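You operate a simulated robot arm through the tools that you are given. There is no shell and no other tool.

You run a simulated two-armed robot. Do the job below in one go: nothing can be reset, and whatever is moved stays where it is left.

Task
Put the multimeter's clips on the 120 ohm block and hold its reading.
Fine: one clip a tab; lowest ohms range that fits the printed figure.

Only the result counts: the job must be done as asked and must still hold three seconds after the hand-in. Knocking over, shifting, dropping, spilling or breaking anything else fails it.

Robot
Two 6-joint arms with fingered hands on one trunk that stands fixed in place. Base frame: the origin is at the foot of the trunk, x ahead of it, y to its left, z up; the work surface is at about z = 720. Readings come in mm, rad, newtons and seconds.
The left shoulder is at [70, 191, 873], the right one opposite. Payload 4.7 kg a hand.
The tool frame of a hand sits at the grasp point between the pads (the TCP): z along the fingers, y along the line on which they close. The tips reach 36 mm beyond it. The gripper opens to 120 mm. The gripper's body begins 42 mm behind the TCP. The gripper is a hand of 5 fingers: y runs from the thumb to the fingers, the wrist lies at [-18, -113, -198] in the tool frame.
Orientation is that of the tool frame in the base frame, as a unit quaternion [x, y, z, w]. With the fingers straight down and the wrist toward the robot, the tool's x, y and z point along [0, 1, 0], [1, 0, 0] and [0, 0, -1] of the base frame.

Tools
- The arms move only by the tool nudge_tool. It takes "left_increments", "right_increments" or both (then of equal length, played together; a hand with none holds still); each is a list of rows, each an object (a shift or turn left out is 0) with "travel": the shift along the tool's x, y, z in units of 150 mm (1.0 is 150 mm), a list of three; "rot": the turn, a rotation vector about the tool's x, y, z in units of 45 degrees (1.0 is 45 degrees), a list of three. In form: [{"travel": [tx, ty, tz], "rot": [wx, wy, wz]}, ...]. A call has 1 to 20 rows; each row is the pose to reach, as a shift and turn from the pose commanded when the call began, along the tool's axes at that moment. A call with a number of a shift or a turn outside -1 to 1 is refused whole. Each row takes 0.2 s and may step no farther than 50 mm and 0.15 rad from the row before; otherwise, the whole call is refused. A pose out of reach is approached as far as the arm can. The call stops where the force on the tool passes 40 N (or 10 N more than at its start, if that is more) or the arm is blocked; 0.2 s more then pass. In this call time passes only in rows, and 0.2 s behind the last. The reply holds the time, the measured pose of the TCP, the force on the tool along the base axes, the opening and the grip force, in the units named above and with some noise, with the torque about the TCP (base axes, N m) and any sound that the robot's microphone picked up.
- Cameras (640 x 400 px; columns grow to the right, rows downward): "scene" is now at [136.1, 58, 1112.9]; the picture's right is [0.55, -0.83, 0.00], its down [-0.26, -0.17, -0.95] and it looks along [0.79, 0.53, -0.31] (base axes); focal length 265 px, centre (320, 200). "left" rides on the left gripper at [-72, -91, -144] in its tool frame; the picture's right is [-0.80, -0.28, 0.52], its down [0.53, -0.73, 0.42] and it looks along [0.27, 0.62, 0.74] (tool axes); focal length 234 px, centre (320, 200). "right" rides on the right gripper at [73, -91, -143] in its tool frame; the picture's right is [-0.80, 0.28, -0.53], its down [-0.53, -0.73, 0.42] and it looks along [-0.27, 0.62, 0.74] (tool axes); focal length 234 px, centre (320, 200). There is no depth. A picture from a camera that has moved, and an enlarged one, comes with that camera's place and axes in the base frame and with its lens. The place of the scene camera against the robot may be out by one fixed shift of up to 25 mm in any direction.
- snapshot(camera): a new picture of that camera. The clock stands still meanwhile.
- raise_lower(by): slides the trunk up (or, below 0, down) by that many mm; the arms and the scene camera ride with it, the base frame stays. It gives what a move gives, with no picture.
- finger_targets(index, middle, ring, little, thumb_bend, thumb_turn, hand): sets how far each is bent, from 0 (flat) to 100 (curled in); at 30 the hand is open as for a grip, at 70 the pads meet at the TCP. One left out holds its place. A second passes; each finger stops where it meets its share of the squeeze, and holds until it gets a number again. It is the only way to open and close the hand. It gives what a move gives, with no picture; readings hold the bend of each and the force on index, middle, ring, little, thumb and palm. thumb_turn goes from beside the hand (0) to across from the fingers (100), as for a grip.
- aim_head(pan, tilt): turns the head with the scene camera to pan (to the left, within 1.501 rad either way) and tilt (down, from -0.506 to 1.204), counted from straight ahead of the robot. It gives what a move gives.
- inspect(camera, box): a new picture of the part [left, top, right, bottom] of that camera's present view, enlarged. The clock stands still meanwhile.
- close_job(): hands the job in; it is judged then, once.

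Nothing tells you positions but the pictures and the camera data. Unless the task says otherwise, let go and move clear before handing in.

The tools are called after "Call:" as name(argument=value, ...) on one line, values as JSON. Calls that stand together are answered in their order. nudge_tool: Moves the arms, as the interface text tells. Its arguments: {"type":"object","properties":{"left_increments":{"type":"array"},"right_increments":{"type":"array"}},"required":[]} The other tools are called the same way: raise_lower (by) slides the trunk up or down; finger_targets (index, middle, ring, little, thumb_bend, thumb_turn, hand) moves the fingers one by one; aim_head (pan, tilt) turns the head that bears the scene camera; snapshot (camera) takes a picture; inspect (camera, box) takes an enlarged picture of a part of a camera's view; close_job () hands the job in.

At the start:

```text
clock: 0.0
left_ee_pos: [398.3, 524.4, 1117.5]
left_orientation: [0.707, 0.707, 0.0, 0.0]
left_contact_force: [0.7, 0.3, 0.1]
left_moment: [-0.02, 0.03, 0.01]
left_grip_width: 119.6
left_finger_force: 0.0
left_shape: jaw
left_bend: [30.0, 30.0, 30.0, 30.0, 30.0, 98.0]
left_finger forces: [0.0, 0.0, 0.0, 0.1, 0.0, 0.0]
right_ee_pos: [706.6, 124.4, 1070.0]
right_orientation: [0.707, 0.708, 0.0, 0.0]
right_contact_force: [-0.7, 0.7, 0.3]
right_moment: [-0.03, 0.0, -0.01]
right_grip_width: 119.7
right_finger_force: 0.0
right_shape: jaw
right_bend: [30.0, 30.0, 30.0, 30.0, 30.0, 98.0]
right_finger forces: [0.0, 0.1, 0.0, 0.1, 0.0, 0.0]
trunk travel left (down, up): [-350.0, 590.0]
head pan, tilt: [0.585, 0.312]
```

scene: 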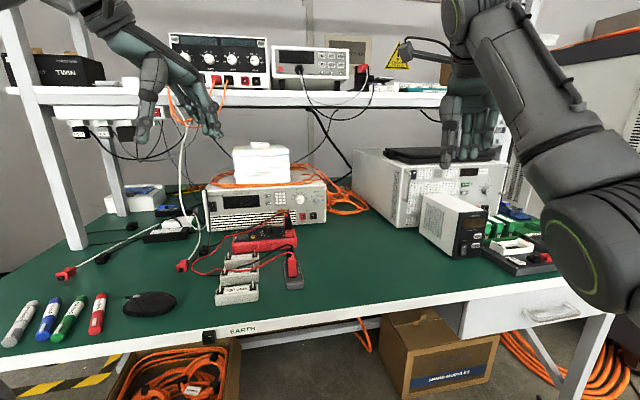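
right: 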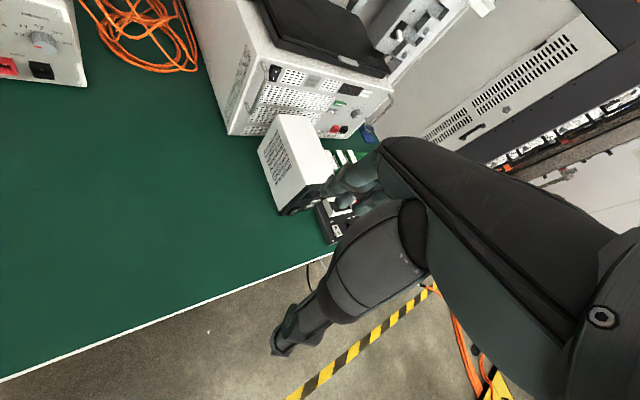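
left: 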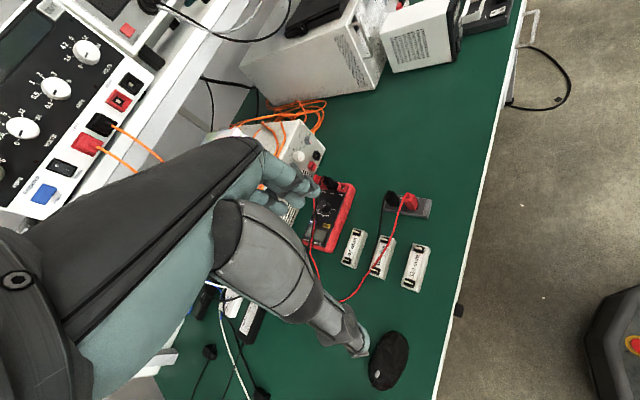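

I see a bench with a red multimeter, three resistor blocks in front of it and a grey clip holder beside them. I'll look closer before moving anything.

Call:
inspect(camera="scene", box=[170, 190, 350, 320])

Call:
inspect(camera="left", box=[280, 160, 460, 310])

Call:
inspect(camera="scene", box=[210, 220, 310, 310])

```text
3.08 times, centred on (260, 255) of scene
camera zoom: at [136.1, 58.0, 1112.9], right [0.55, -0.83, 0.0], down [-0.26, -0.17, -0.95], along [0.79, 0.53, -0.31], focal length 814 px, centre (505, 31)
```

zoom: 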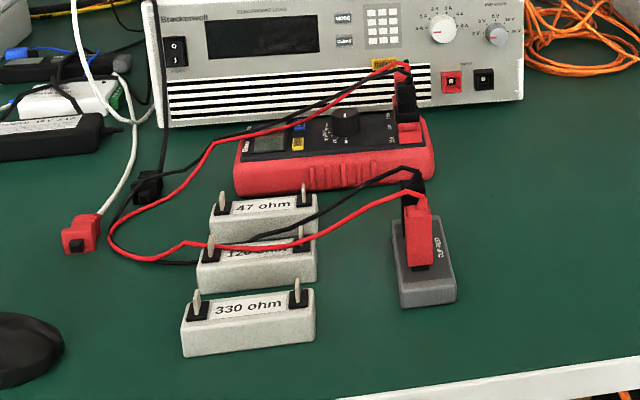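

```text
2.67 times, centred on (370, 235) of left
camera zoom: at [308.0, 451.8, 1262.0], right [-0.28, -0.8, -0.52], down [-0.73, 0.53, -0.42], along [0.62, 0.27, -0.74], focal length 624 px, centre (187, 107)
```

zoom: 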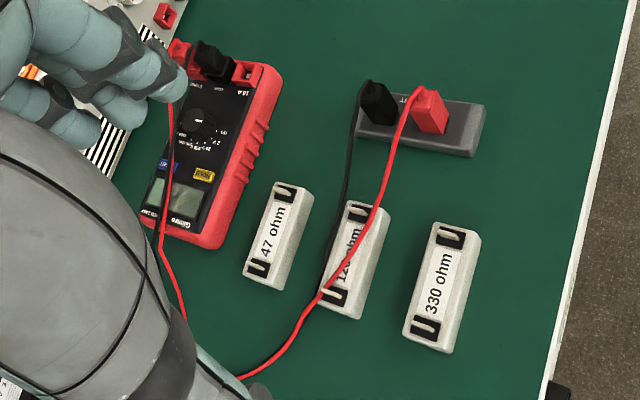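

```text
4.44 times, centred on (260, 265) of scene
camera zoom: at [136.1, 58.0, 1112.9], right [0.55, -0.83, 0.0], down [-0.26, -0.17, -0.95], along [0.79, 0.53, -0.31], focal length 1176 px, centre (587, -89)
```

zoom: 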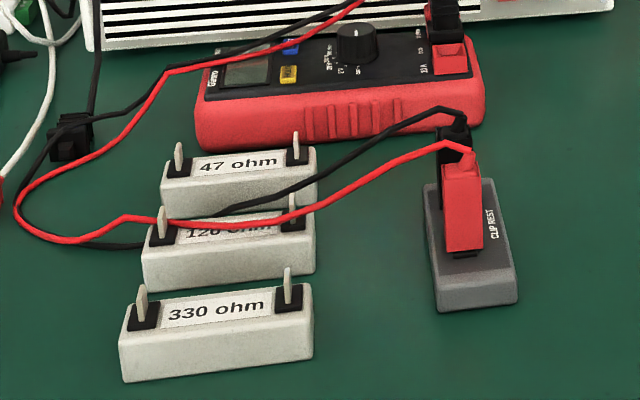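

The blocks (47, 120, 330 ohm), the meter and the clip rest with both clips are all on the left side. I'll zoom in on the meter's face, the tabs and the clips.

Call:
inspect(camera="scene", box=[225, 205, 305, 255])

Call:
inspect(camera="left", box=[300, 165, 370, 260])

Call:
inspect(camera="left", box=[340, 180, 440, 290])

Call:
inspect(camera="scene", box=[210, 240, 310, 310])

```text
8.00 times, centred on (265, 230) of scene
camera zoom: at [136.1, 58.0, 1112.9], right [0.55, -0.83, 0.0], down [-0.26, -0.17, -0.95], along [0.79, 0.53, -0.31], focal length 2117 px, centre (760, -40)
```

zoom: 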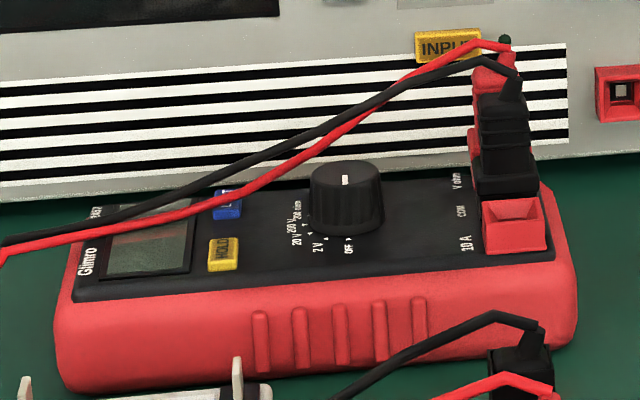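

```text
4.21 times, centred on (335, 212) of left
camera zoom: at [308.0, 451.8, 1262.0], right [-0.28, -0.8, -0.52], down [-0.73, 0.53, -0.42], along [0.62, 0.27, -0.74], focal length 986 px, centre (257, 147)
```

zoom: 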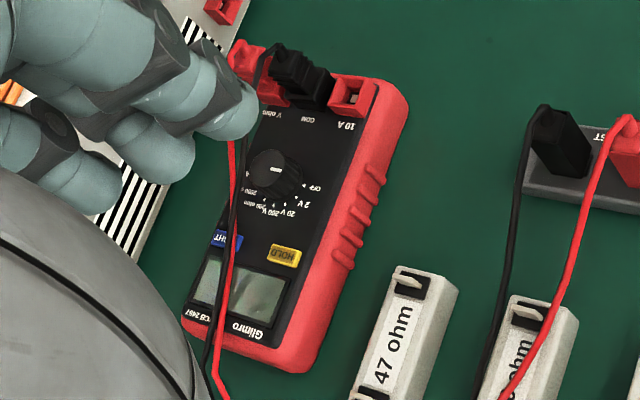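

```text
3.64 times, centred on (390, 235) of left
camera zoom: at [308.0, 451.8, 1262.0], right [-0.28, -0.8, -0.52], down [-0.73, 0.53, -0.42], along [0.62, 0.27, -0.74], focal length 852 px, centre (66, 73)
```

zoom: 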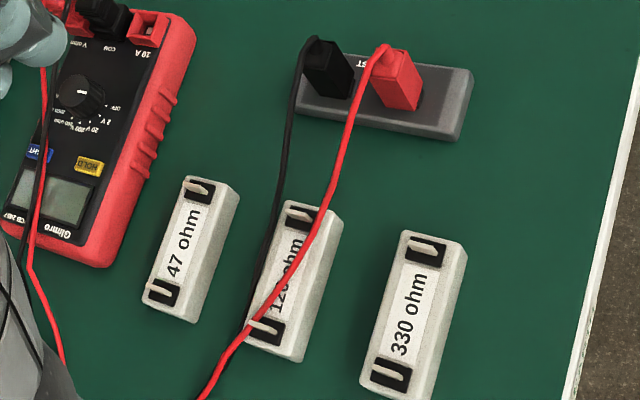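

```text
5.71 times, centred on (260, 275) of scene
camera zoom: at [136.1, 58.0, 1112.9], right [0.55, -0.83, 0.0], down [-0.26, -0.17, -0.95], along [0.79, 0.53, -0.31], focal length 1512 px, centre (663, -229)
```

zoom: 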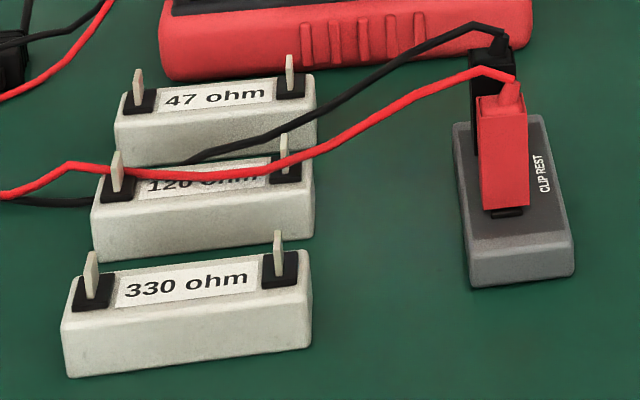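

The dial marks aren't legible yet, so I need a steeper view. I'll raise the trunk, which also helps the left arm reach down to close-in targets, and aim the head at the meter.

Call:
raise_lower(by=350)

Call:
aim_head(pan=0.8, tilt=0.75)

Call:
snapshot(camera="scene")

Call:
snapshot(camera="left")

```text
clock: 3.4
left_ee_pos: [397.8, 523.6, 1467.7]
left_orientation: [0.707, 0.707, -0.001, 0.001]
left_contact_force: [-0.6, 0.6, -0.4]
left_moment: [-0.05, 0.02, -0.01]
left_grip_width: 119.4
left_finger_force: 0.1
left_shape: jaw
left_bend: [30.0, 30.0, 30.0, 30.0, 30.0, 98.0]
left_finger forces: [0.1, 0.1, 0.0, 0.0, 0.0, 0.0]
right_ee_pos: [705.8, 124.1, 1420.4]
right_orientation: [0.707, 0.707, 0.0, 0.0]
right_contact_force: [0.0, 0.7, -0.3]
right_moment: [0.01, 0.0, -0.01]
right_grip_width: 119.4
right_finger_force: 0.0
right_shape: jaw
right_bend: [30.0, 30.0, 30.0, 30.0, 30.0, 98.0]
right_finger forces: [0.0, 0.1, 0.1, 0.0, 0.0, 0.0]
trunk travel left (down, up): [-700.0, 240.0]
head pan, tilt: [0.585, 0.312]
```

```text
clock: 4.3
left_ee_pos: [399.1, 523.6, 1468.0]
left_orientation: [0.707, 0.707, 0.0, 0.001]
left_contact_force: [0.7, 0.3, 0.6]
left_moment: [-0.01, 0.03, -0.01]
left_grip_width: 119.7
left_finger_force: 0.0
left_shape: jaw
left_bend: [30.0, 30.0, 30.0, 30.0, 30.0, 98.0]
left_finger forces: [0.1, 0.0, 0.0, 0.0, 0.0, 0.0]
right_ee_pos: [706.1, 122.9, 1420.1]
right_orientation: [0.706, 0.708, 0.001, 0.0]
right_contact_force: [0.2, -0.3, 0.1]
right_moment: [-0.01, -0.02, -0.01]
right_grip_width: 119.4
right_finger_force: 0.0
right_shape: jaw
right_bend: [30.0, 30.0, 30.0, 30.0, 30.0, 98.0]
right_finger forces: [0.0, 0.1, 0.0, 0.0, 0.0, 0.1]
trunk travel left (down, up): [-700.0, 240.0]
head pan, tilt: [0.799, 0.75]
```

```text
taken
camera scene: at [116.1, 66.0, 1423.7], right [0.72, -0.7, 0.0], down [-0.48, -0.49, -0.73], along [0.51, 0.52, -0.68], focal length 265 px, centre (320, 200)
```

scene: 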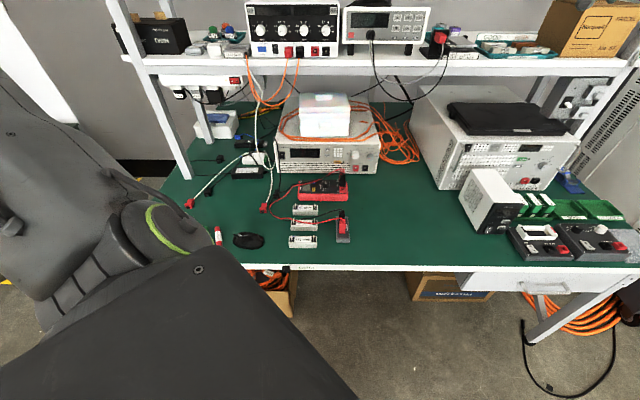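

```text
taken
camera left: at [308.0, 451.8, 1612.0], right [-0.28, -0.8, -0.52], down [-0.73, 0.53, -0.42], along [0.62, 0.27, -0.74], focal length 234 px, centre (320, 200)
```

left: 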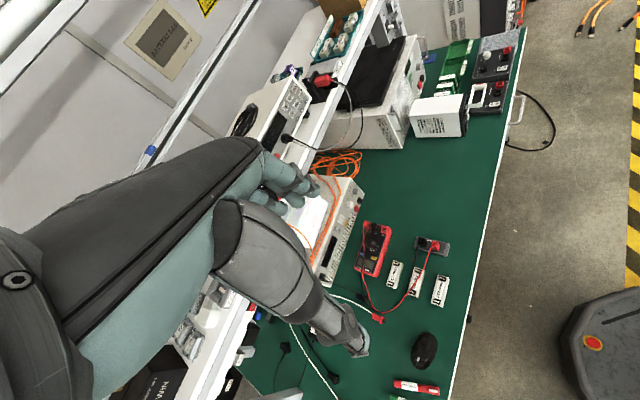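

Call:
inspect(camera="scene", box=[280, 165, 370, 255])

Call:
inspect(camera="scene", box=[294, 168, 352, 206])

Call:
inspect(camera="left", box=[350, 215, 460, 320])

Call:
inspect(camera="left", box=[350, 215, 400, 285])

```text
4.44 times, centred on (325, 210) of scene
camera zoom: at [116.1, 66.0, 1423.7], right [0.72, -0.7, 0.0], down [-0.48, -0.49, -0.73], along [0.51, 0.52, -0.68], focal length 1176 px, centre (298, 156)
```

zoom: 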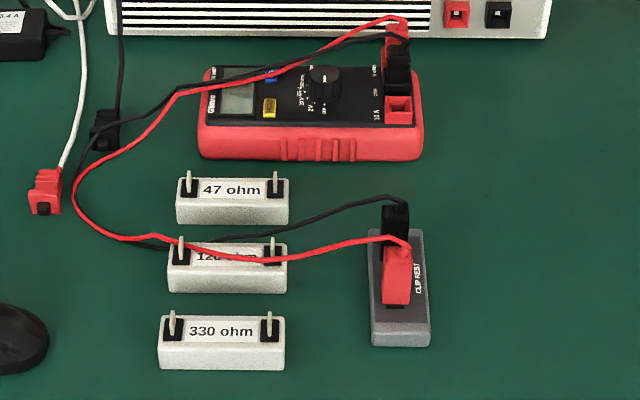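

```text
10.53 times, centred on (323, 187) of scene
camera zoom: at [116.1, 66.0, 1423.7], right [0.72, -0.7, 0.0], down [-0.48, -0.49, -0.73], along [0.51, 0.52, -0.68], focal length 2786 px, centre (288, 337)
```

zoom: 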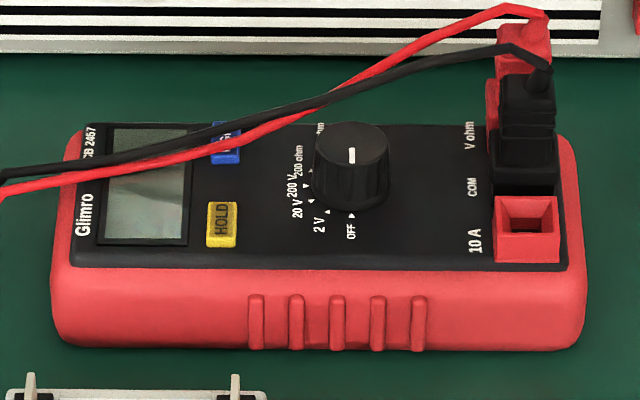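

```text
3.81 times, centred on (405, 268) of left
camera zoom: at [308.0, 451.8, 1612.0], right [-0.28, -0.8, -0.52], down [-0.73, 0.53, -0.42], along [0.62, 0.27, -0.74], focal length 892 px, centre (-4, -57)
```

zoom: 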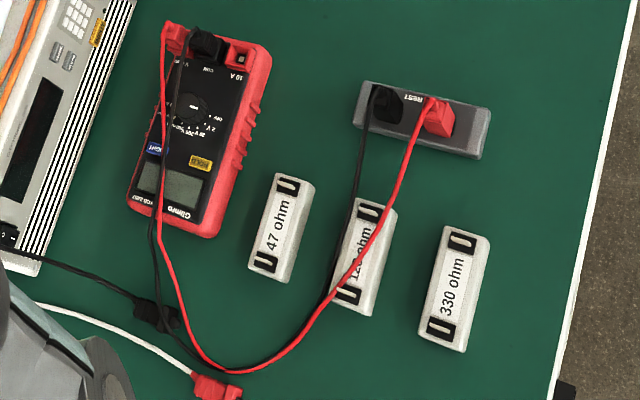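

```text
5.71 times, centred on (375, 250) of left
camera zoom: at [308.0, 451.8, 1612.0], right [-0.28, -0.8, -0.52], down [-0.73, 0.53, -0.42], along [0.62, 0.27, -0.74], focal length 1338 px, centre (6, -86)
```

zoom: 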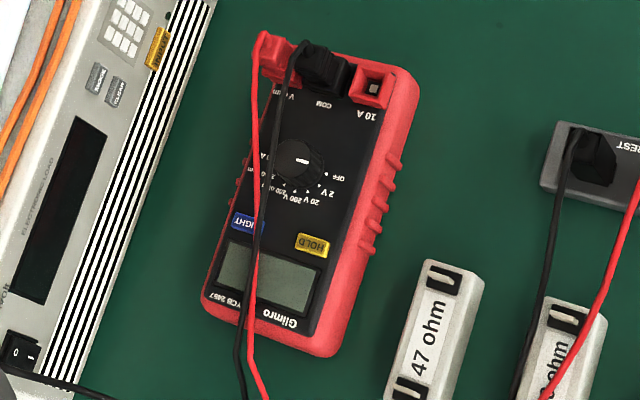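

Call:
inspect(camera="scene", box=[314, 174, 334, 192])

Call:
inspect(camera="left", box=[362, 232, 384, 252])

```text
16.00 times, centred on (324, 183) of scene
camera zoom: at [116.1, 66.0, 1423.7], right [0.72, -0.7, 0.0], down [-0.48, -0.49, -0.73], along [0.51, 0.52, -0.68], focal length 4234 px, centre (256, 472)
```

zoom: 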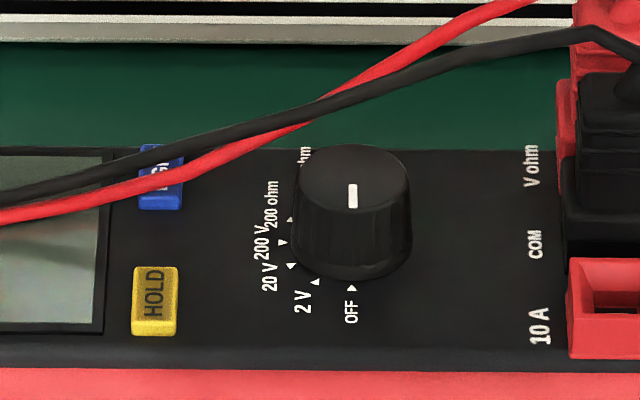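

```text
16.00 times, centred on (373, 242) of left
camera zoom: at [308.0, 451.8, 1612.0], right [-0.28, -0.8, -0.52], down [-0.73, 0.53, -0.42], along [0.62, 0.27, -0.74], focal length 3747 px, centre (-528, -472)
```

zoom: 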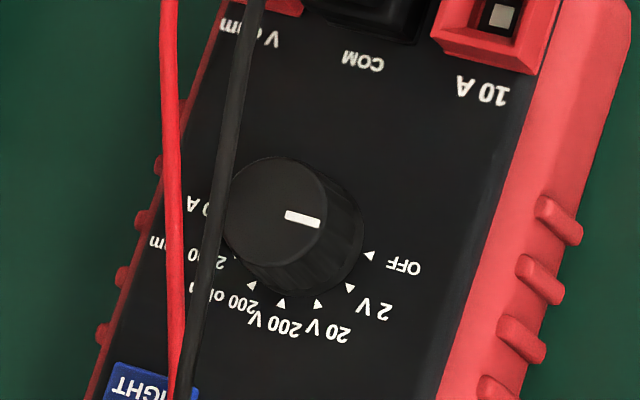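

The dial points to OFF, and the marks run OFF, 2V, 20V, 200V, 200 ohm, 2000 ohm, 10A at 30° steps. That puts 200 ohm about 120° clockwise seen from above. I'll lower the left hand for closer views.

Call:
nudge_tool(left_increments=[{"travel": [0, 0, 0.33]}, {"travel": [0, 0, 0.66]}, {"travel": [0, 0, 0.99]}])

Call:
nudge_tool(left_increments=[{"travel": [0, 0, 0.33]}, {"travel": [0, 0, 0.66]}, {"travel": [0, 0, 0.99]}])

Call:
nudge_tool(left_increments=[{"travel": [0, 0, 0.33]}, {"travel": [0, 0, 0.66]}, {"travel": [0, 0, 0.99]}])

Call:
snapshot(camera="left")

Call:
snapshot(camera="scene")

```text
clock: 5.1
left_ee_pos: [420.4, 476.9, 1380.5]
left_orientation: [0.707, 0.707, 0.0, 0.0]
left_contact_force: [0.1, -0.4, -0.2]
left_moment: [-0.01, -0.01, 0.01]
left_grip_width: 120.0
left_finger_force: 0.0
left_shape: jaw
left_bend: [30.0, 30.0, 30.0, 30.0, 30.0, 97.0]
left_finger forces: [0.0, 0.1, 0.0, 0.0, 0.1, 0.1]
left hand out of reach, approached as far as the arm can: row 1, 2, 3
right_ee_pos: [707.2, 121.7, 1419.5]
right_orientation: [0.708, 0.707, -0.001, 0.001]
right_contact_force: [0.2, -0.4, -1.0]
right_moment: [0.01, 0.02, -0.03]
right_grip_width: 120.0
right_finger_force: 0.1
right_shape: jaw
right_bend: [30.0, 30.0, 30.0, 30.0, 30.0, 98.0]
right_finger forces: [0.0, 0.1, 0.0, 0.0, 0.0, 0.0]
trunk travel left (down, up): [-700.0, 240.0]
head pan, tilt: [0.799, 0.75]
```

```text
clock: 5.9
left_ee_pos: [436.7, 420.3, 1263.5]
left_orientation: [0.707, 0.708, 0.0, 0.001]
left_contact_force: [-1.3, 0.5, -0.9]
left_moment: [0.0, 0.01, 0.02]
left_grip_width: 120.1
left_finger_force: 0.0
left_shape: jaw
left_bend: [30.0, 30.0, 30.0, 30.0, 30.0, 97.0]
left_finger forces: [0.0, 0.1, 0.1, 0.0, 0.1, 0.0]
left hand out of reach, approached as far as the arm can: row 1, 2, 3
right_ee_pos: [705.3, 124.7, 1421.5]
right_orientation: [0.707, 0.708, -0.001, 0.0]
right_contact_force: [0.0, -0.2, 0.2]
right_moment: [0.01, -0.04, 0.0]
right_grip_width: 119.6
right_finger_force: 0.0
right_shape: jaw
right_bend: [30.0, 30.0, 30.0, 30.0, 30.0, 98.0]
right_finger forces: [0.1, 0.0, 0.1, 0.1, 0.0, 0.1]
trunk travel left (down, up): [-700.0, 240.0]
head pan, tilt: [0.799, 0.75]
```

```text
clock: 6.7
left_ee_pos: [438.8, 418.1, 1114.7]
left_orientation: [0.707, 0.707, -0.001, -0.001]
left_contact_force: [-0.6, 0.0, -0.5]
left_moment: [0.05, 0.02, -0.02]
left_grip_width: 120.2
left_finger_force: 0.0
left_shape: jaw
left_bend: [30.0, 30.0, 30.0, 30.0, 30.0, 98.0]
left_finger forces: [0.0, 0.0, 0.0, 0.1, 0.0, 0.1]
left hand out of reach, approached as far as the arm can: row 1, 2
right_ee_pos: [705.4, 122.8, 1421.1]
right_orientation: [0.707, 0.707, 0.0, 0.0]
right_contact_force: [0.3, -0.5, -0.4]
right_moment: [-0.01, -0.05, 0.0]
right_grip_width: 119.8
right_finger_force: 0.0
right_shape: jaw
right_bend: [30.0, 30.0, 30.0, 30.0, 30.0, 98.0]
right_finger forces: [0.0, 0.0, 0.1, 0.0, 0.0, 0.0]
trunk travel left (down, up): [-700.0, 240.0]
head pan, tilt: [0.799, 0.75]
```

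```text
taken
camera left: at [348.2, 345.2, 1257.8], right [-0.28, -0.8, -0.52], down [-0.73, 0.53, -0.42], along [0.62, 0.26, -0.74], focal length 234 px, centre (320, 200)
```

left: 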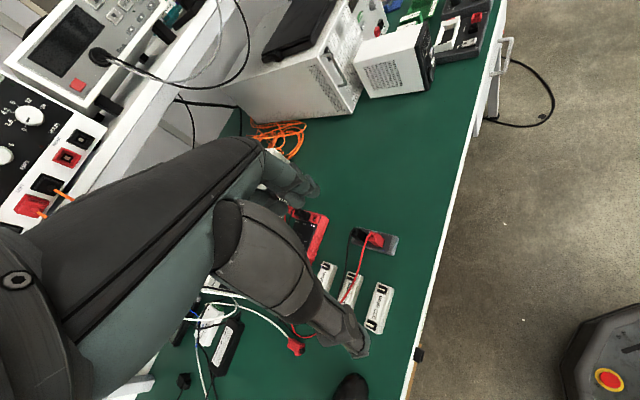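

```text
taken
camera scene: at [114.7, 65.1, 1423.8], right [0.72, -0.7, 0.0], down [-0.47, -0.49, -0.73], along [0.51, 0.52, -0.68], focal length 265 px, centre (320, 200)
```

scene: 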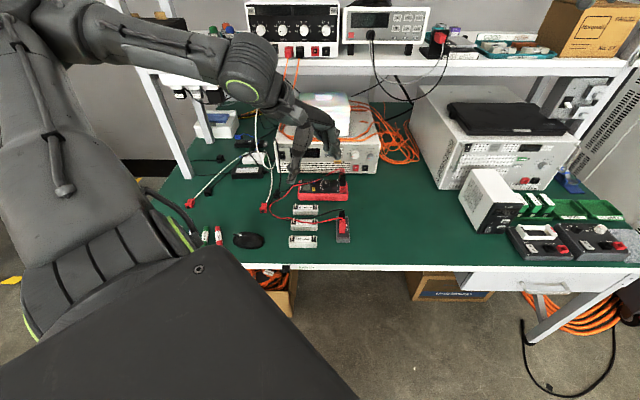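

The arm has an inner reach limit but is well inside its range now. I'll turn the hand 45° to line up with the bench and move to a pose where the hand camera sees the meter, blocks and clips clear of the fingers.

Call:
nudge_tool(left_increments=[{"travel": [0.07, 0.045, 0.07], "rot": [0, 0, -0.167]}, {"travel": [0.14, 0.09, 0.14], "rot": [0, 0, -0.333]}, {"travel": [0.21, 0.135, 0.21], "rot": [0, 0, -0.5]}, {"travel": [0.28, 0.18, 0.28], "rot": [0, 0, -0.667]}, {"travel": [0.35, 0.225, 0.35], "rot": [0, 0, -0.833]}, {"travel": [0.413, 0.273, 0.433], "rot": [0, 0, -1.0]}])

Call:
snapshot(camera="left")

Call:
snapshot(camera="scene")

```text
clock: 8.1
left_ee_pos: [469.4, 505.0, 1050.9]
left_orientation: [0.382, 0.924, -0.002, 0.002]
left_contact_force: [-0.5, 0.0, 0.0]
left_moment: [0.0, -0.03, -0.03]
left_grip_width: 120.1
left_finger_force: 0.1
left_shape: jaw
left_bend: [30.0, 30.0, 30.0, 30.0, 30.0, 98.0]
left_finger forces: [0.0, 0.1, 0.0, 0.0, 0.1, 0.0]
left hand out of reach, approached as far as the arm can: row 5, 6
right_ee_pos: [705.8, 124.6, 1420.8]
right_orientation: [0.707, 0.707, -0.001, 0.001]
right_contact_force: [-0.7, -0.3, 0.2]
right_moment: [-0.07, -0.01, -0.01]
right_grip_width: 119.8
right_finger_force: 0.1
right_shape: jaw
right_bend: [30.0, 30.0, 30.0, 30.0, 30.0, 98.0]
right_finger forces: [0.0, 0.0, 0.0, 0.0, 0.0, 0.0]
trunk travel left (down, up): [-700.0, 240.0]
head pan, tilt: [0.799, 0.75]
```

```text
taken
camera left: at [456.0, 390.4, 1194.8], right [0.37, -0.77, -0.52], down [-0.89, -0.14, -0.43], along [0.25, 0.62, -0.74], focal length 234 px, centre (320, 200)
```

left: 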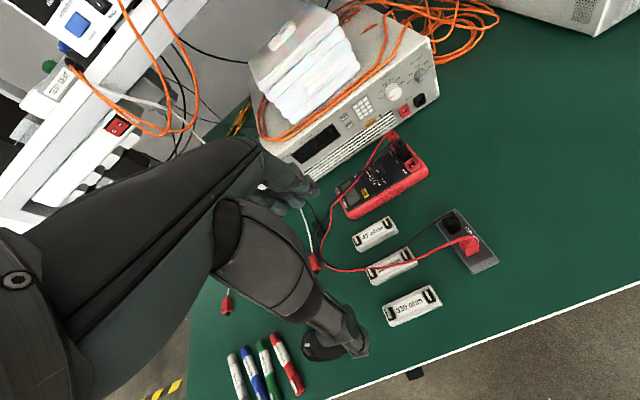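

```text
taken
camera scene: at [115.1, 67.0, 1423.7], right [0.72, -0.7, 0.0], down [-0.47, -0.49, -0.73], along [0.51, 0.52, -0.68], focal length 265 px, centre (320, 200)
```

scene: 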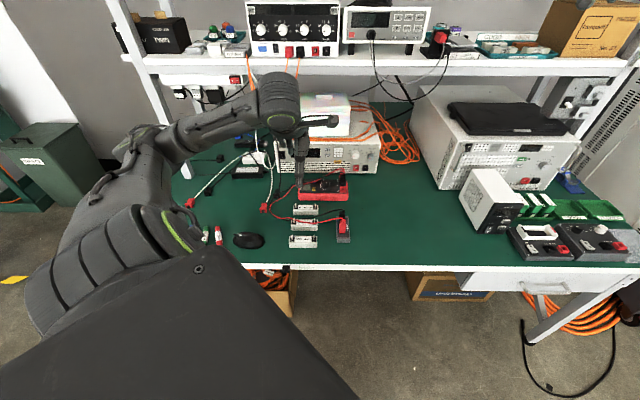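

Call:
inspect(camera="left", box=[340, 130, 500, 330])

Call:
inspect(camera="left", box=[330, 130, 430, 220])

Call:
inspect(camera="left", box=[430, 200, 500, 275])

Call:
inspect(camera="left", box=[345, 205, 445, 330])

```text
2.00 times, centred on (420, 230) of left
camera zoom: at [456.0, 390.4, 1194.8], right [0.37, -0.77, -0.52], down [-0.89, -0.14, -0.43], along [0.25, 0.62, -0.74], focal length 468 px, centre (120, 140)
```

zoom: 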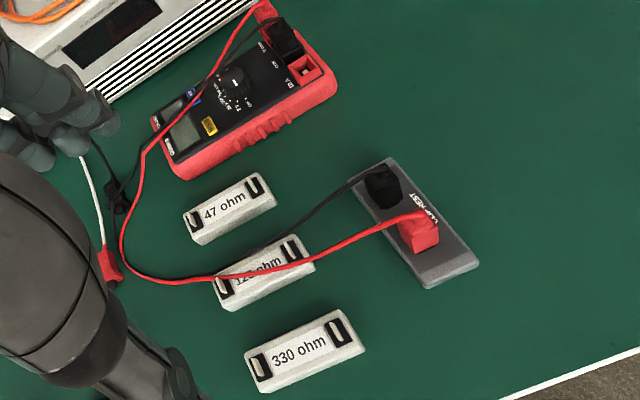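

```text
4.44 times, centred on (380, 175) of left
camera zoom: at [456.0, 390.4, 1194.8], right [0.37, -0.77, -0.52], down [-0.89, -0.14, -0.43], along [0.25, 0.62, -0.74], focal length 1041 px, centre (53, 311)
```

zoom: 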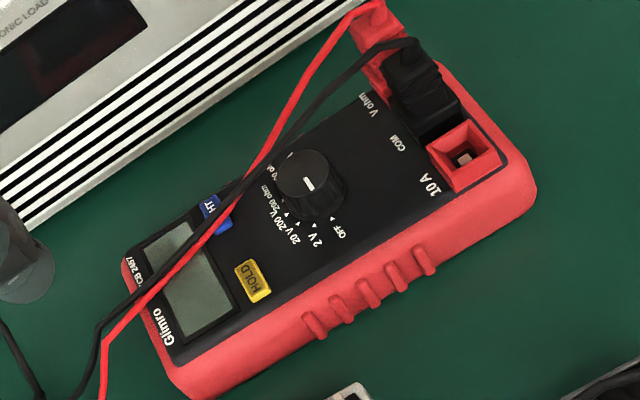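

```text
5.33 times, centred on (465, 238) of left
camera zoom: at [456.0, 390.4, 1194.8], right [0.37, -0.77, -0.52], down [-0.89, -0.14, -0.43], along [0.25, 0.62, -0.74], focal length 1249 px, centre (-453, 0)
```

zoom: 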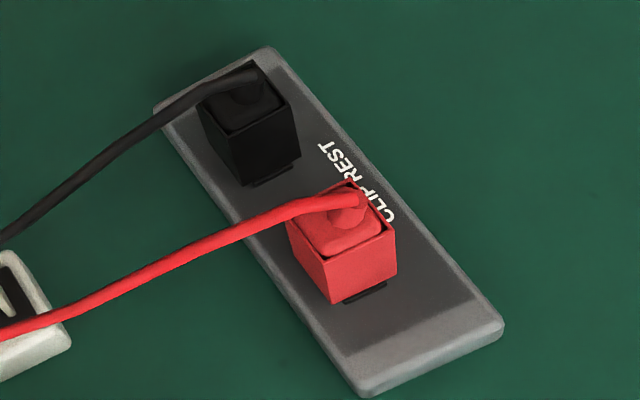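

```text
3.20 times, centred on (395, 268) of left
camera zoom: at [456.0, 390.4, 1194.8], right [0.37, -0.77, -0.52], down [-0.89, -0.14, -0.43], along [0.25, 0.62, -0.74], focal length 749 px, centre (80, -16)
```

zoom: 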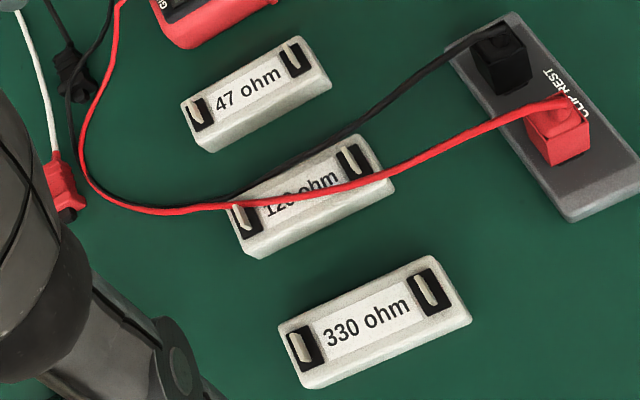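

Call:
inspect(camera="scene", box=[330, 205, 358, 245])

Call:
inspect(camera="scene", box=[285, 200, 325, 255])

Call:
inspect(camera="left", box=[440, 205, 490, 255])

```text
10.00 times, centred on (344, 225) of scene
camera zoom: at [115.1, 67.0, 1423.7], right [0.72, -0.7, 0.0], down [-0.47, -0.49, -0.73], along [0.51, 0.52, -0.68], focal length 2646 px, centre (80, -50)
```

zoom: 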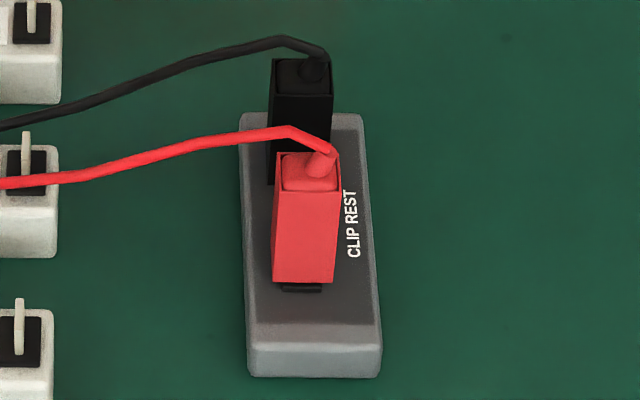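

```text
7.27 times, centred on (305, 228) of scene
camera zoom: at [115.1, 67.0, 1423.7], right [0.72, -0.7, 0.0], down [-0.47, -0.49, -0.73], along [0.51, 0.52, -0.68], focal length 1925 px, centre (429, 0)
```

zoom: 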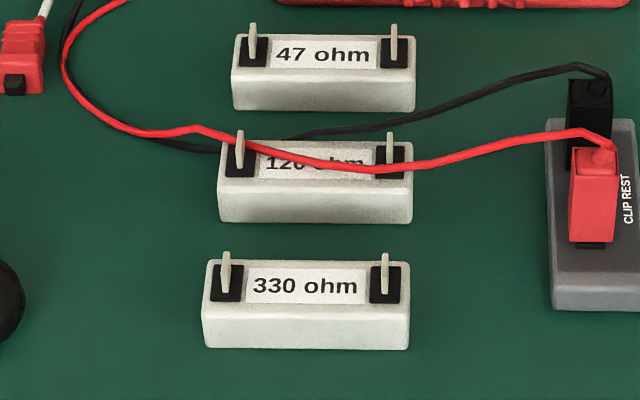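

```text
8.00 times, centred on (465, 230) of left
camera zoom: at [456.0, 390.4, 1194.8], right [0.37, -0.77, -0.52], down [-0.89, -0.14, -0.43], along [0.25, 0.62, -0.74], focal length 1873 px, centre (-840, -40)
```

zoom: 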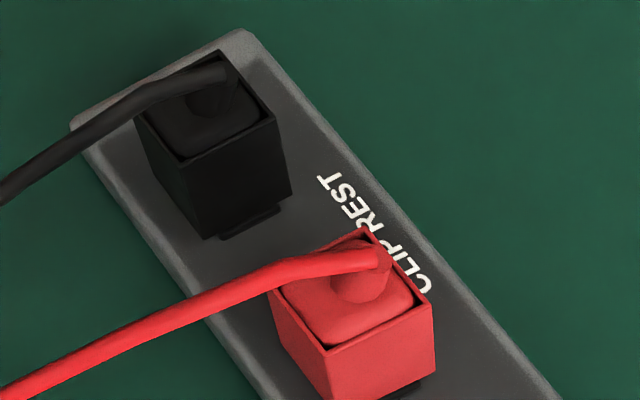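

Call:
inspect(camera="left", box=[360, 235, 424, 290])

Call:
inspect(camera="left", box=[345, 145, 420, 205])

Call:
inspect(camera="scene", box=[270, 90, 390, 210])

```text
7.27 times, centred on (392, 262) of left
camera zoom: at [456.0, 390.4, 1194.8], right [0.37, -0.77, -0.52], down [-0.89, -0.14, -0.43], along [0.25, 0.62, -0.74], focal length 1703 px, centre (-204, -254)
```

zoom: 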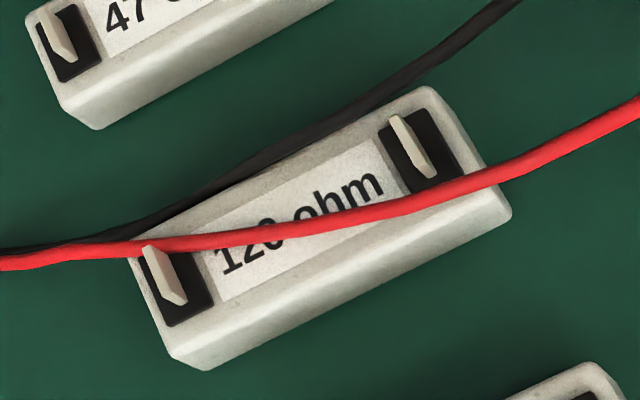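

```text
6.67 times, centred on (382, 175) of left
camera zoom: at [456.0, 390.4, 1194.8], right [0.37, -0.77, -0.52], down [-0.89, -0.14, -0.43], along [0.25, 0.62, -0.74], focal length 1561 px, centre (-97, 367)
```

zoom: 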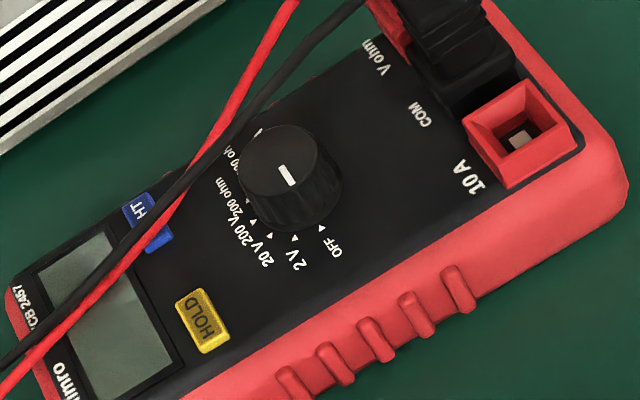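

```text
3.33 times, centred on (330, 150) of scene
camera zoom: at [115.1, 67.0, 1423.7], right [0.72, -0.7, 0.0], down [-0.47, -0.49, -0.73], along [0.51, 0.52, -0.68], focal length 882 px, centre (287, 367)
```

zoom: 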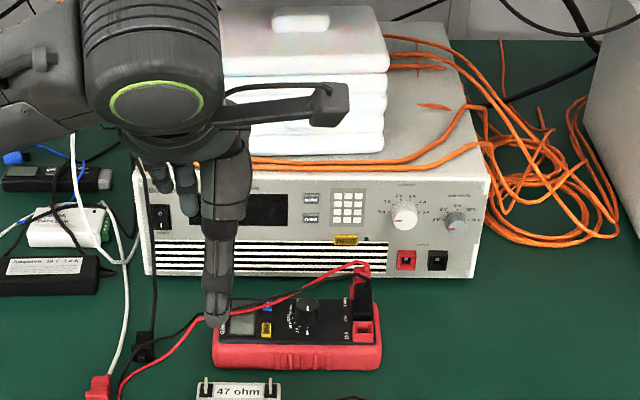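

The clips stand on rest tabs with the same orientation as the block tabs, so moving them should need only a straight shift. I'll test the finger shapes in free air before committing to a grasp.

Call:
finger_targets(hand="left", index=50, middle=100, ring=100, little=100, thumb_bend=50, thumb_turn=100)

Call:
snapshot(camera="left")

Call:
inspect(camera="scene", box=[260, 60, 380, 210])

```text
clock: 9.1
left_ee_pos: [470.2, 504.0, 1049.7]
left_orientation: [0.384, 0.923, -0.002, 0.002]
left_contact_force: [-0.9, -0.4, -0.5]
left_moment: [0.0, 0.02, -0.01]
left_grip_width: 63.7
left_finger_force: 0.1
left_shape: fingers
left_bend: [50.0, 100.0, 100.0, 100.0, 50.0, 100.0]
left_finger forces: [0.0, 0.1, 0.0, 0.0, 0.0, 0.1]
right_ee_pos: [706.5, 124.2, 1420.3]
right_orientation: [0.706, 0.708, 0.0, 0.0]
right_contact_force: [-0.2, -1.4, -0.3]
right_moment: [0.01, 0.04, -0.04]
right_grip_width: 119.8
right_finger_force: 0.1
right_shape: jaw
right_bend: [30.0, 30.0, 30.0, 30.0, 30.0, 98.0]
right_finger forces: [0.0, 0.0, 0.0, 0.0, 0.0, 0.0]
trunk travel left (down, up): [-700.0, 240.0]
head pan, tilt: [0.799, 0.75]
```

```text
taken
camera left: at [456.4, 389.5, 1194.9], right [0.37, -0.77, -0.52], down [-0.89, -0.14, -0.43], along [0.25, 0.62, -0.74], focal length 234 px, centre (320, 200)
```

left: 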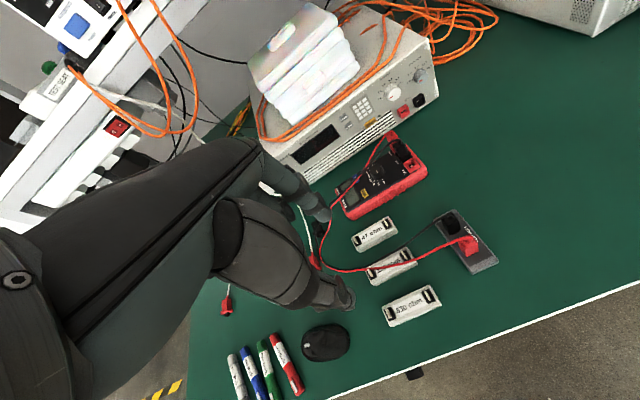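

```text
2.67 times, centred on (320, 135) of scene
camera zoom: at [115.9, 66.1, 1423.7], right [0.72, -0.7, 0.0], down [-0.48, -0.49, -0.73], along [0.51, 0.52, -0.68], focal length 706 px, centre (320, 373)
```

zoom: 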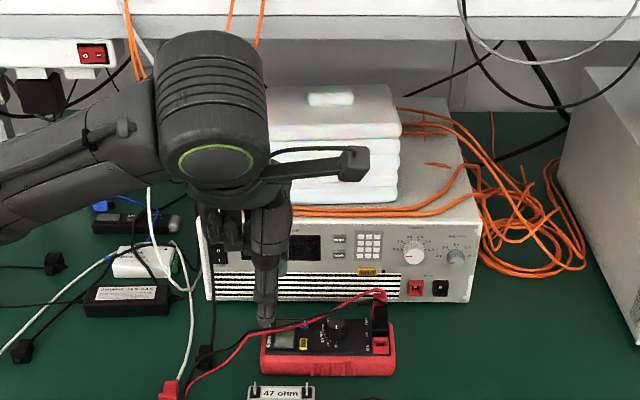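

Index plus thumb gives a clean pinch at the TCP with the other fingers curled off to the side. I place the black clip near [602, 463] and the red one near [572, 432], so I'll move above the black clip and narrow the pinch first.

Call:
nudge_tool(left_increments=[{"travel": [-0.2, 0.1, 0.2]}, {"travel": [-0.4, 0.2, 0.4]}, {"travel": [-0.6, 0.31, 0.6]}, {"travel": [-0.823, 0.427, 0.8]}])

Call:
finger_targets(hand="left", index=58, thumb_bend=58)

Call:
snapshot(camera="left")

Call:
snapshot(camera="scene")

```text
clock: 10.1
left_ee_pos: [603.0, 463.7, 932.3]
left_orientation: [0.381, 0.924, 0.001, -0.001]
left_contact_force: [0.0, 0.4, -0.2]
left_moment: [0.02, 0.02, -0.01]
left_grip_width: 63.4
left_finger_force: 0.1
left_shape: fingers
left_bend: [50.0, 100.0, 100.0, 100.0, 50.0, 100.0]
left_finger forces: [0.0, 0.0, 0.0, 0.0, 0.1, 0.1]
left hand out of reach, approached as far as the arm can: row 1, 2, 3
right_ee_pos: [708.5, 121.2, 1419.0]
right_orientation: [0.707, 0.707, 0.0, 0.0]
right_contact_force: [0.3, -0.4, 0.3]
right_moment: [0.05, -0.01, 0.03]
right_grip_width: 120.0
right_finger_force: 0.0
right_shape: jaw
right_bend: [30.0, 30.0, 30.0, 30.0, 30.0, 98.0]
right_finger forces: [0.1, 0.0, 0.1, 0.1, 0.1, 0.0]
trunk travel left (down, up): [-700.0, 240.0]
head pan, tilt: [0.799, 0.75]
```

```text
clock: 11.1
left_ee_pos: [603.1, 463.9, 934.5]
left_orientation: [0.382, 0.924, 0.0, 0.0]
left_contact_force: [0.5, 0.5, -0.5]
left_moment: [-0.01, 0.02, -0.02]
left_grip_width: 42.3
left_finger_force: 0.1
left_shape: fingers
left_bend: [57.0, 100.0, 100.0, 100.0, 57.0, 100.0]
left_finger forces: [0.1, 0.0, 0.0, 0.0, 0.0, 0.0]
right_ee_pos: [707.1, 122.9, 1419.5]
right_orientation: [0.706, 0.708, -0.001, -0.001]
right_contact_force: [-0.5, 0.4, 0.3]
right_moment: [0.0, -0.01, 0.0]
right_grip_width: 120.1
right_finger_force: 0.0
right_shape: jaw
right_bend: [30.0, 30.0, 30.0, 30.0, 30.0, 98.0]
right_finger forces: [0.0, 0.0, 0.0, 0.0, 0.0, 0.1]
trunk travel left (down, up): [-700.0, 240.0]
head pan, tilt: [0.799, 0.75]
```

```text
taken
camera left: at [590.5, 348.9, 1077.3], right [0.37, -0.77, -0.52], down [-0.89, -0.14, -0.42], along [0.25, 0.63, -0.74], focal length 234 px, centre (320, 200)
```

left: 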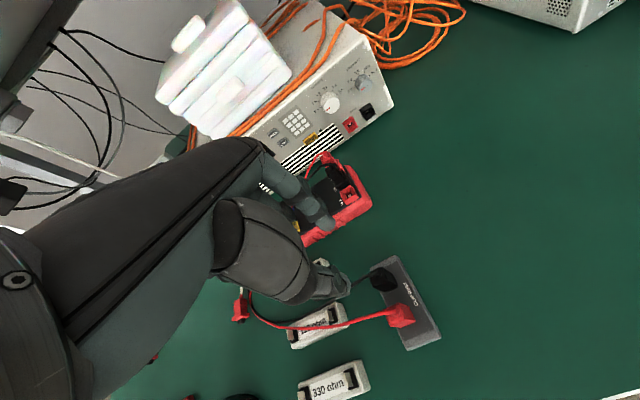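

```text
taken
camera scene: at [116.4, 65.8, 1423.6], right [0.72, -0.7, 0.0], down [-0.48, -0.49, -0.73], along [0.51, 0.52, -0.68], focal length 265 px, centre (320, 200)
```

scene: 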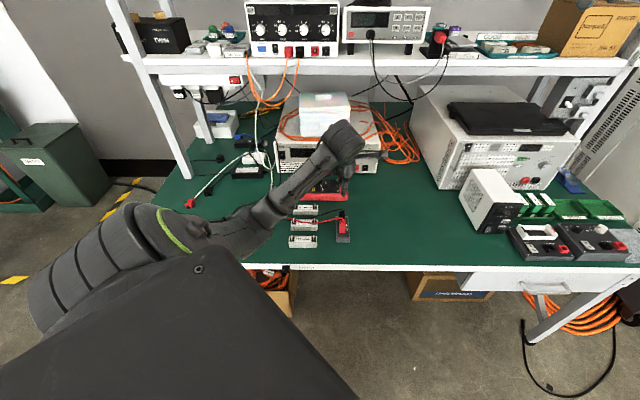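

Call:
inspect(camera="left", box=[345, 245, 445, 355])

Call:
inspect(camera="left", box=[360, 255, 420, 305])

Call:
inspect(camera="left", box=[260, 150, 400, 310])

```text
3.64 times, centred on (395, 300) of left
camera zoom: at [590.5, 348.9, 1077.3], right [0.37, -0.77, -0.52], down [-0.89, -0.14, -0.42], along [0.25, 0.63, -0.74], focal length 852 px, centre (47, -164)
```

zoom: 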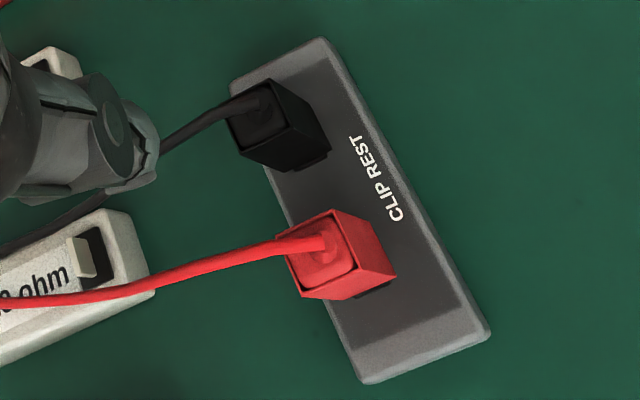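

```text
8.00 times, centred on (390, 280) of left
camera zoom: at [590.5, 348.9, 1077.3], right [0.37, -0.77, -0.52], down [-0.89, -0.14, -0.42], along [0.25, 0.63, -0.74], focal length 1873 px, centre (-240, -440)
```

zoom: 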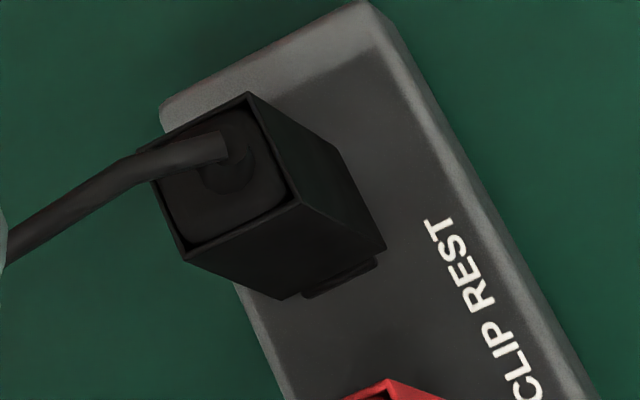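

```text
2.50 times, centred on (330, 230) of left
camera zoom: at [590.5, 348.9, 1077.3], right [0.37, -0.77, -0.52], down [-0.89, -0.14, -0.42], along [0.25, 0.63, -0.74], focal length 585 px, centre (295, 125)
```

zoom: 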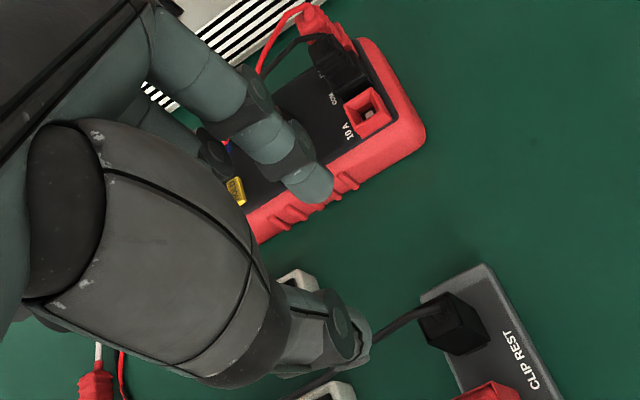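

The black clip measures about 19 mm square, spans z 737–786 and is centred near [603, 463], right under the TCP. I'll narrow the pinch a little and come down partway.

Call:
finger_targets(hand="left", index=60, thumb_bend=60)

Call:
nudge_tool(left_increments=[{"travel": [0, 0, 0.25]}, {"travel": [0, 0, 0.5]}, {"travel": [0, 0, 0.68]}])

Call:
inspect(camera="left", box=[280, 180, 440, 330])

Call:
inspect(camera="scene", box=[290, 130, 390, 250])

```text
clock: 12.1
left_ee_pos: [603.6, 463.8, 934.6]
left_orientation: [0.382, 0.924, 0.0, 0.001]
left_contact_force: [0.5, 0.2, 0.5]
left_moment: [0.04, 0.02, 0.02]
left_grip_width: 33.2
left_finger_force: 0.1
left_shape: fingers
left_bend: [60.0, 100.0, 100.0, 100.0, 60.0, 100.0]
left_finger forces: [0.0, 0.0, 0.0, 0.0, 0.0, 0.0]
right_ee_pos: [705.5, 124.2, 1420.4]
right_orientation: [0.706, 0.708, 0.0, 0.001]
right_contact_force: [0.1, 0.2, -0.1]
right_moment: [-0.01, 0.0, 0.05]
right_grip_width: 119.8
right_finger_force: 0.0
right_shape: jaw
right_bend: [30.0, 30.0, 30.0, 30.0, 30.0, 98.0]
right_finger forces: [0.0, 0.0, 0.0, 0.0, 0.0, 0.0]
trunk travel left (down, up): [-700.0, 240.0]
head pan, tilt: [0.799, 0.75]
```

```text
clock: 12.9
left_ee_pos: [601.8, 462.1, 829.2]
left_orientation: [0.383, 0.924, 0.0, 0.0]
left_contact_force: [-0.4, 0.6, 0.6]
left_moment: [0.0, 0.0, 0.03]
left_grip_width: 33.4
left_finger_force: 0.2
left_shape: fingers
left_bend: [60.0, 100.0, 100.0, 100.0, 60.0, 100.0]
left_finger forces: [0.1, 0.1, 0.0, 0.0, 0.0, 0.0]
right_ee_pos: [707.0, 123.7, 1419.8]
right_orientation: [0.706, 0.708, 0.0, -0.001]
right_contact_force: [0.5, -0.4, -0.1]
right_moment: [0.03, -0.03, 0.01]
right_grip_width: 119.7
right_finger_force: 0.1
right_shape: jaw
right_bend: [30.0, 30.0, 30.0, 30.0, 30.0, 98.0]
right_finger forces: [0.0, 0.0, 0.0, 0.0, 0.1, 0.0]
trunk travel left (down, up): [-700.0, 240.0]
head pan, tilt: [0.799, 0.75]
```

```text
2.67 times, centred on (360, 255) of left
camera zoom: at [590.0, 347.2, 973.6], right [0.37, -0.77, -0.52], down [-0.89, -0.14, -0.42], along [0.25, 0.63, -0.74], focal length 624 px, centre (213, 53)
```

zoom: 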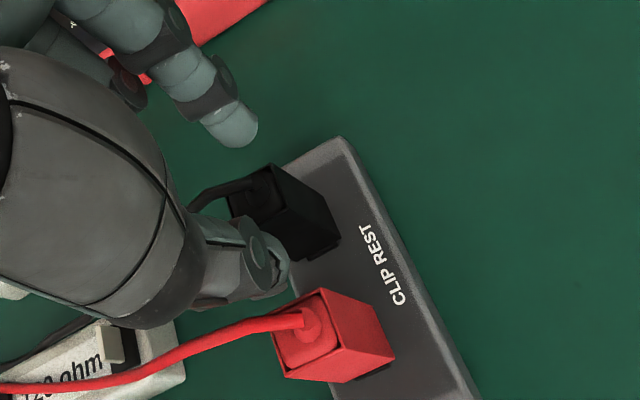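

```text
3.33 times, centred on (340, 190) of scene
camera zoom: at [116.3, 65.9, 1423.7], right [0.72, -0.7, 0.0], down [-0.48, -0.49, -0.73], along [0.51, 0.52, -0.68], focal length 882 px, centre (253, 233)
```

zoom: 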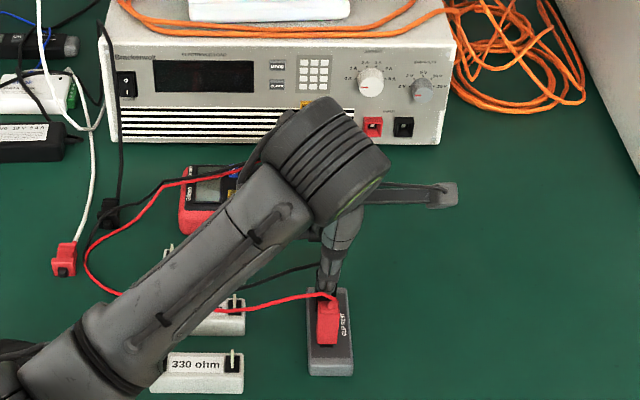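

Call:
nudge_tool(left_increments=[{"travel": [0, 0, 0.08]}, {"travel": [0, 0, 0.16]}, {"travel": [0, 0, 0.22]}])

Call:
inspect(camera="left", box=[280, 180, 440, 330])

```text
clock: 13.7
left_ee_pos: [602.6, 462.6, 796.0]
left_orientation: [0.383, 0.924, 0.0, 0.001]
left_contact_force: [4.4, 3.4, 3.7]
left_moment: [-0.08, 0.07, 0.04]
left_grip_width: 28.6
left_finger_force: 2.9
left_shape: fingers
left_bend: [60.0, 100.0, 100.0, 100.0, 62.0, 100.0]
left_finger forces: [0.0, 0.0, 0.0, 0.0, 5.9, 0.0]
right_ee_pos: [706.6, 124.3, 1420.7]
right_orientation: [0.706, 0.708, 0.0, 0.0]
right_contact_force: [-0.2, 0.1, 0.2]
right_moment: [-0.05, 0.01, 0.0]
right_grip_width: 119.9
right_finger_force: 0.1
right_shape: jaw
right_bend: [30.0, 30.0, 30.0, 30.0, 30.0, 98.0]
right_finger forces: [0.1, 0.0, 0.0, 0.1, 0.0, 0.0]
trunk travel left (down, up): [-700.0, 240.0]
head pan, tilt: [0.799, 0.75]
```

```text
2.67 times, centred on (360, 255) of left
camera zoom: at [590.5, 347.7, 940.1], right [0.37, -0.77, -0.53], down [-0.89, -0.14, -0.43], along [0.25, 0.63, -0.74], focal length 624 px, centre (213, 53)
```

zoom: 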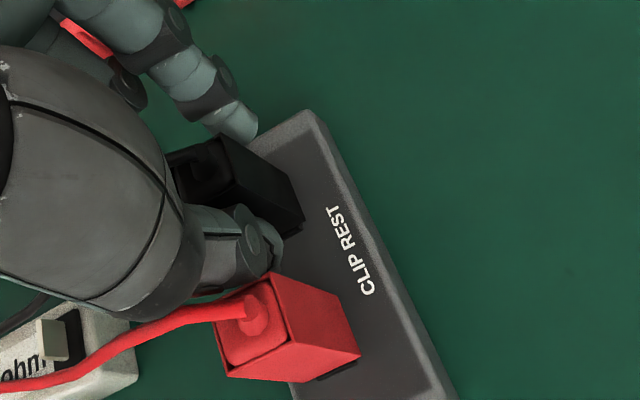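

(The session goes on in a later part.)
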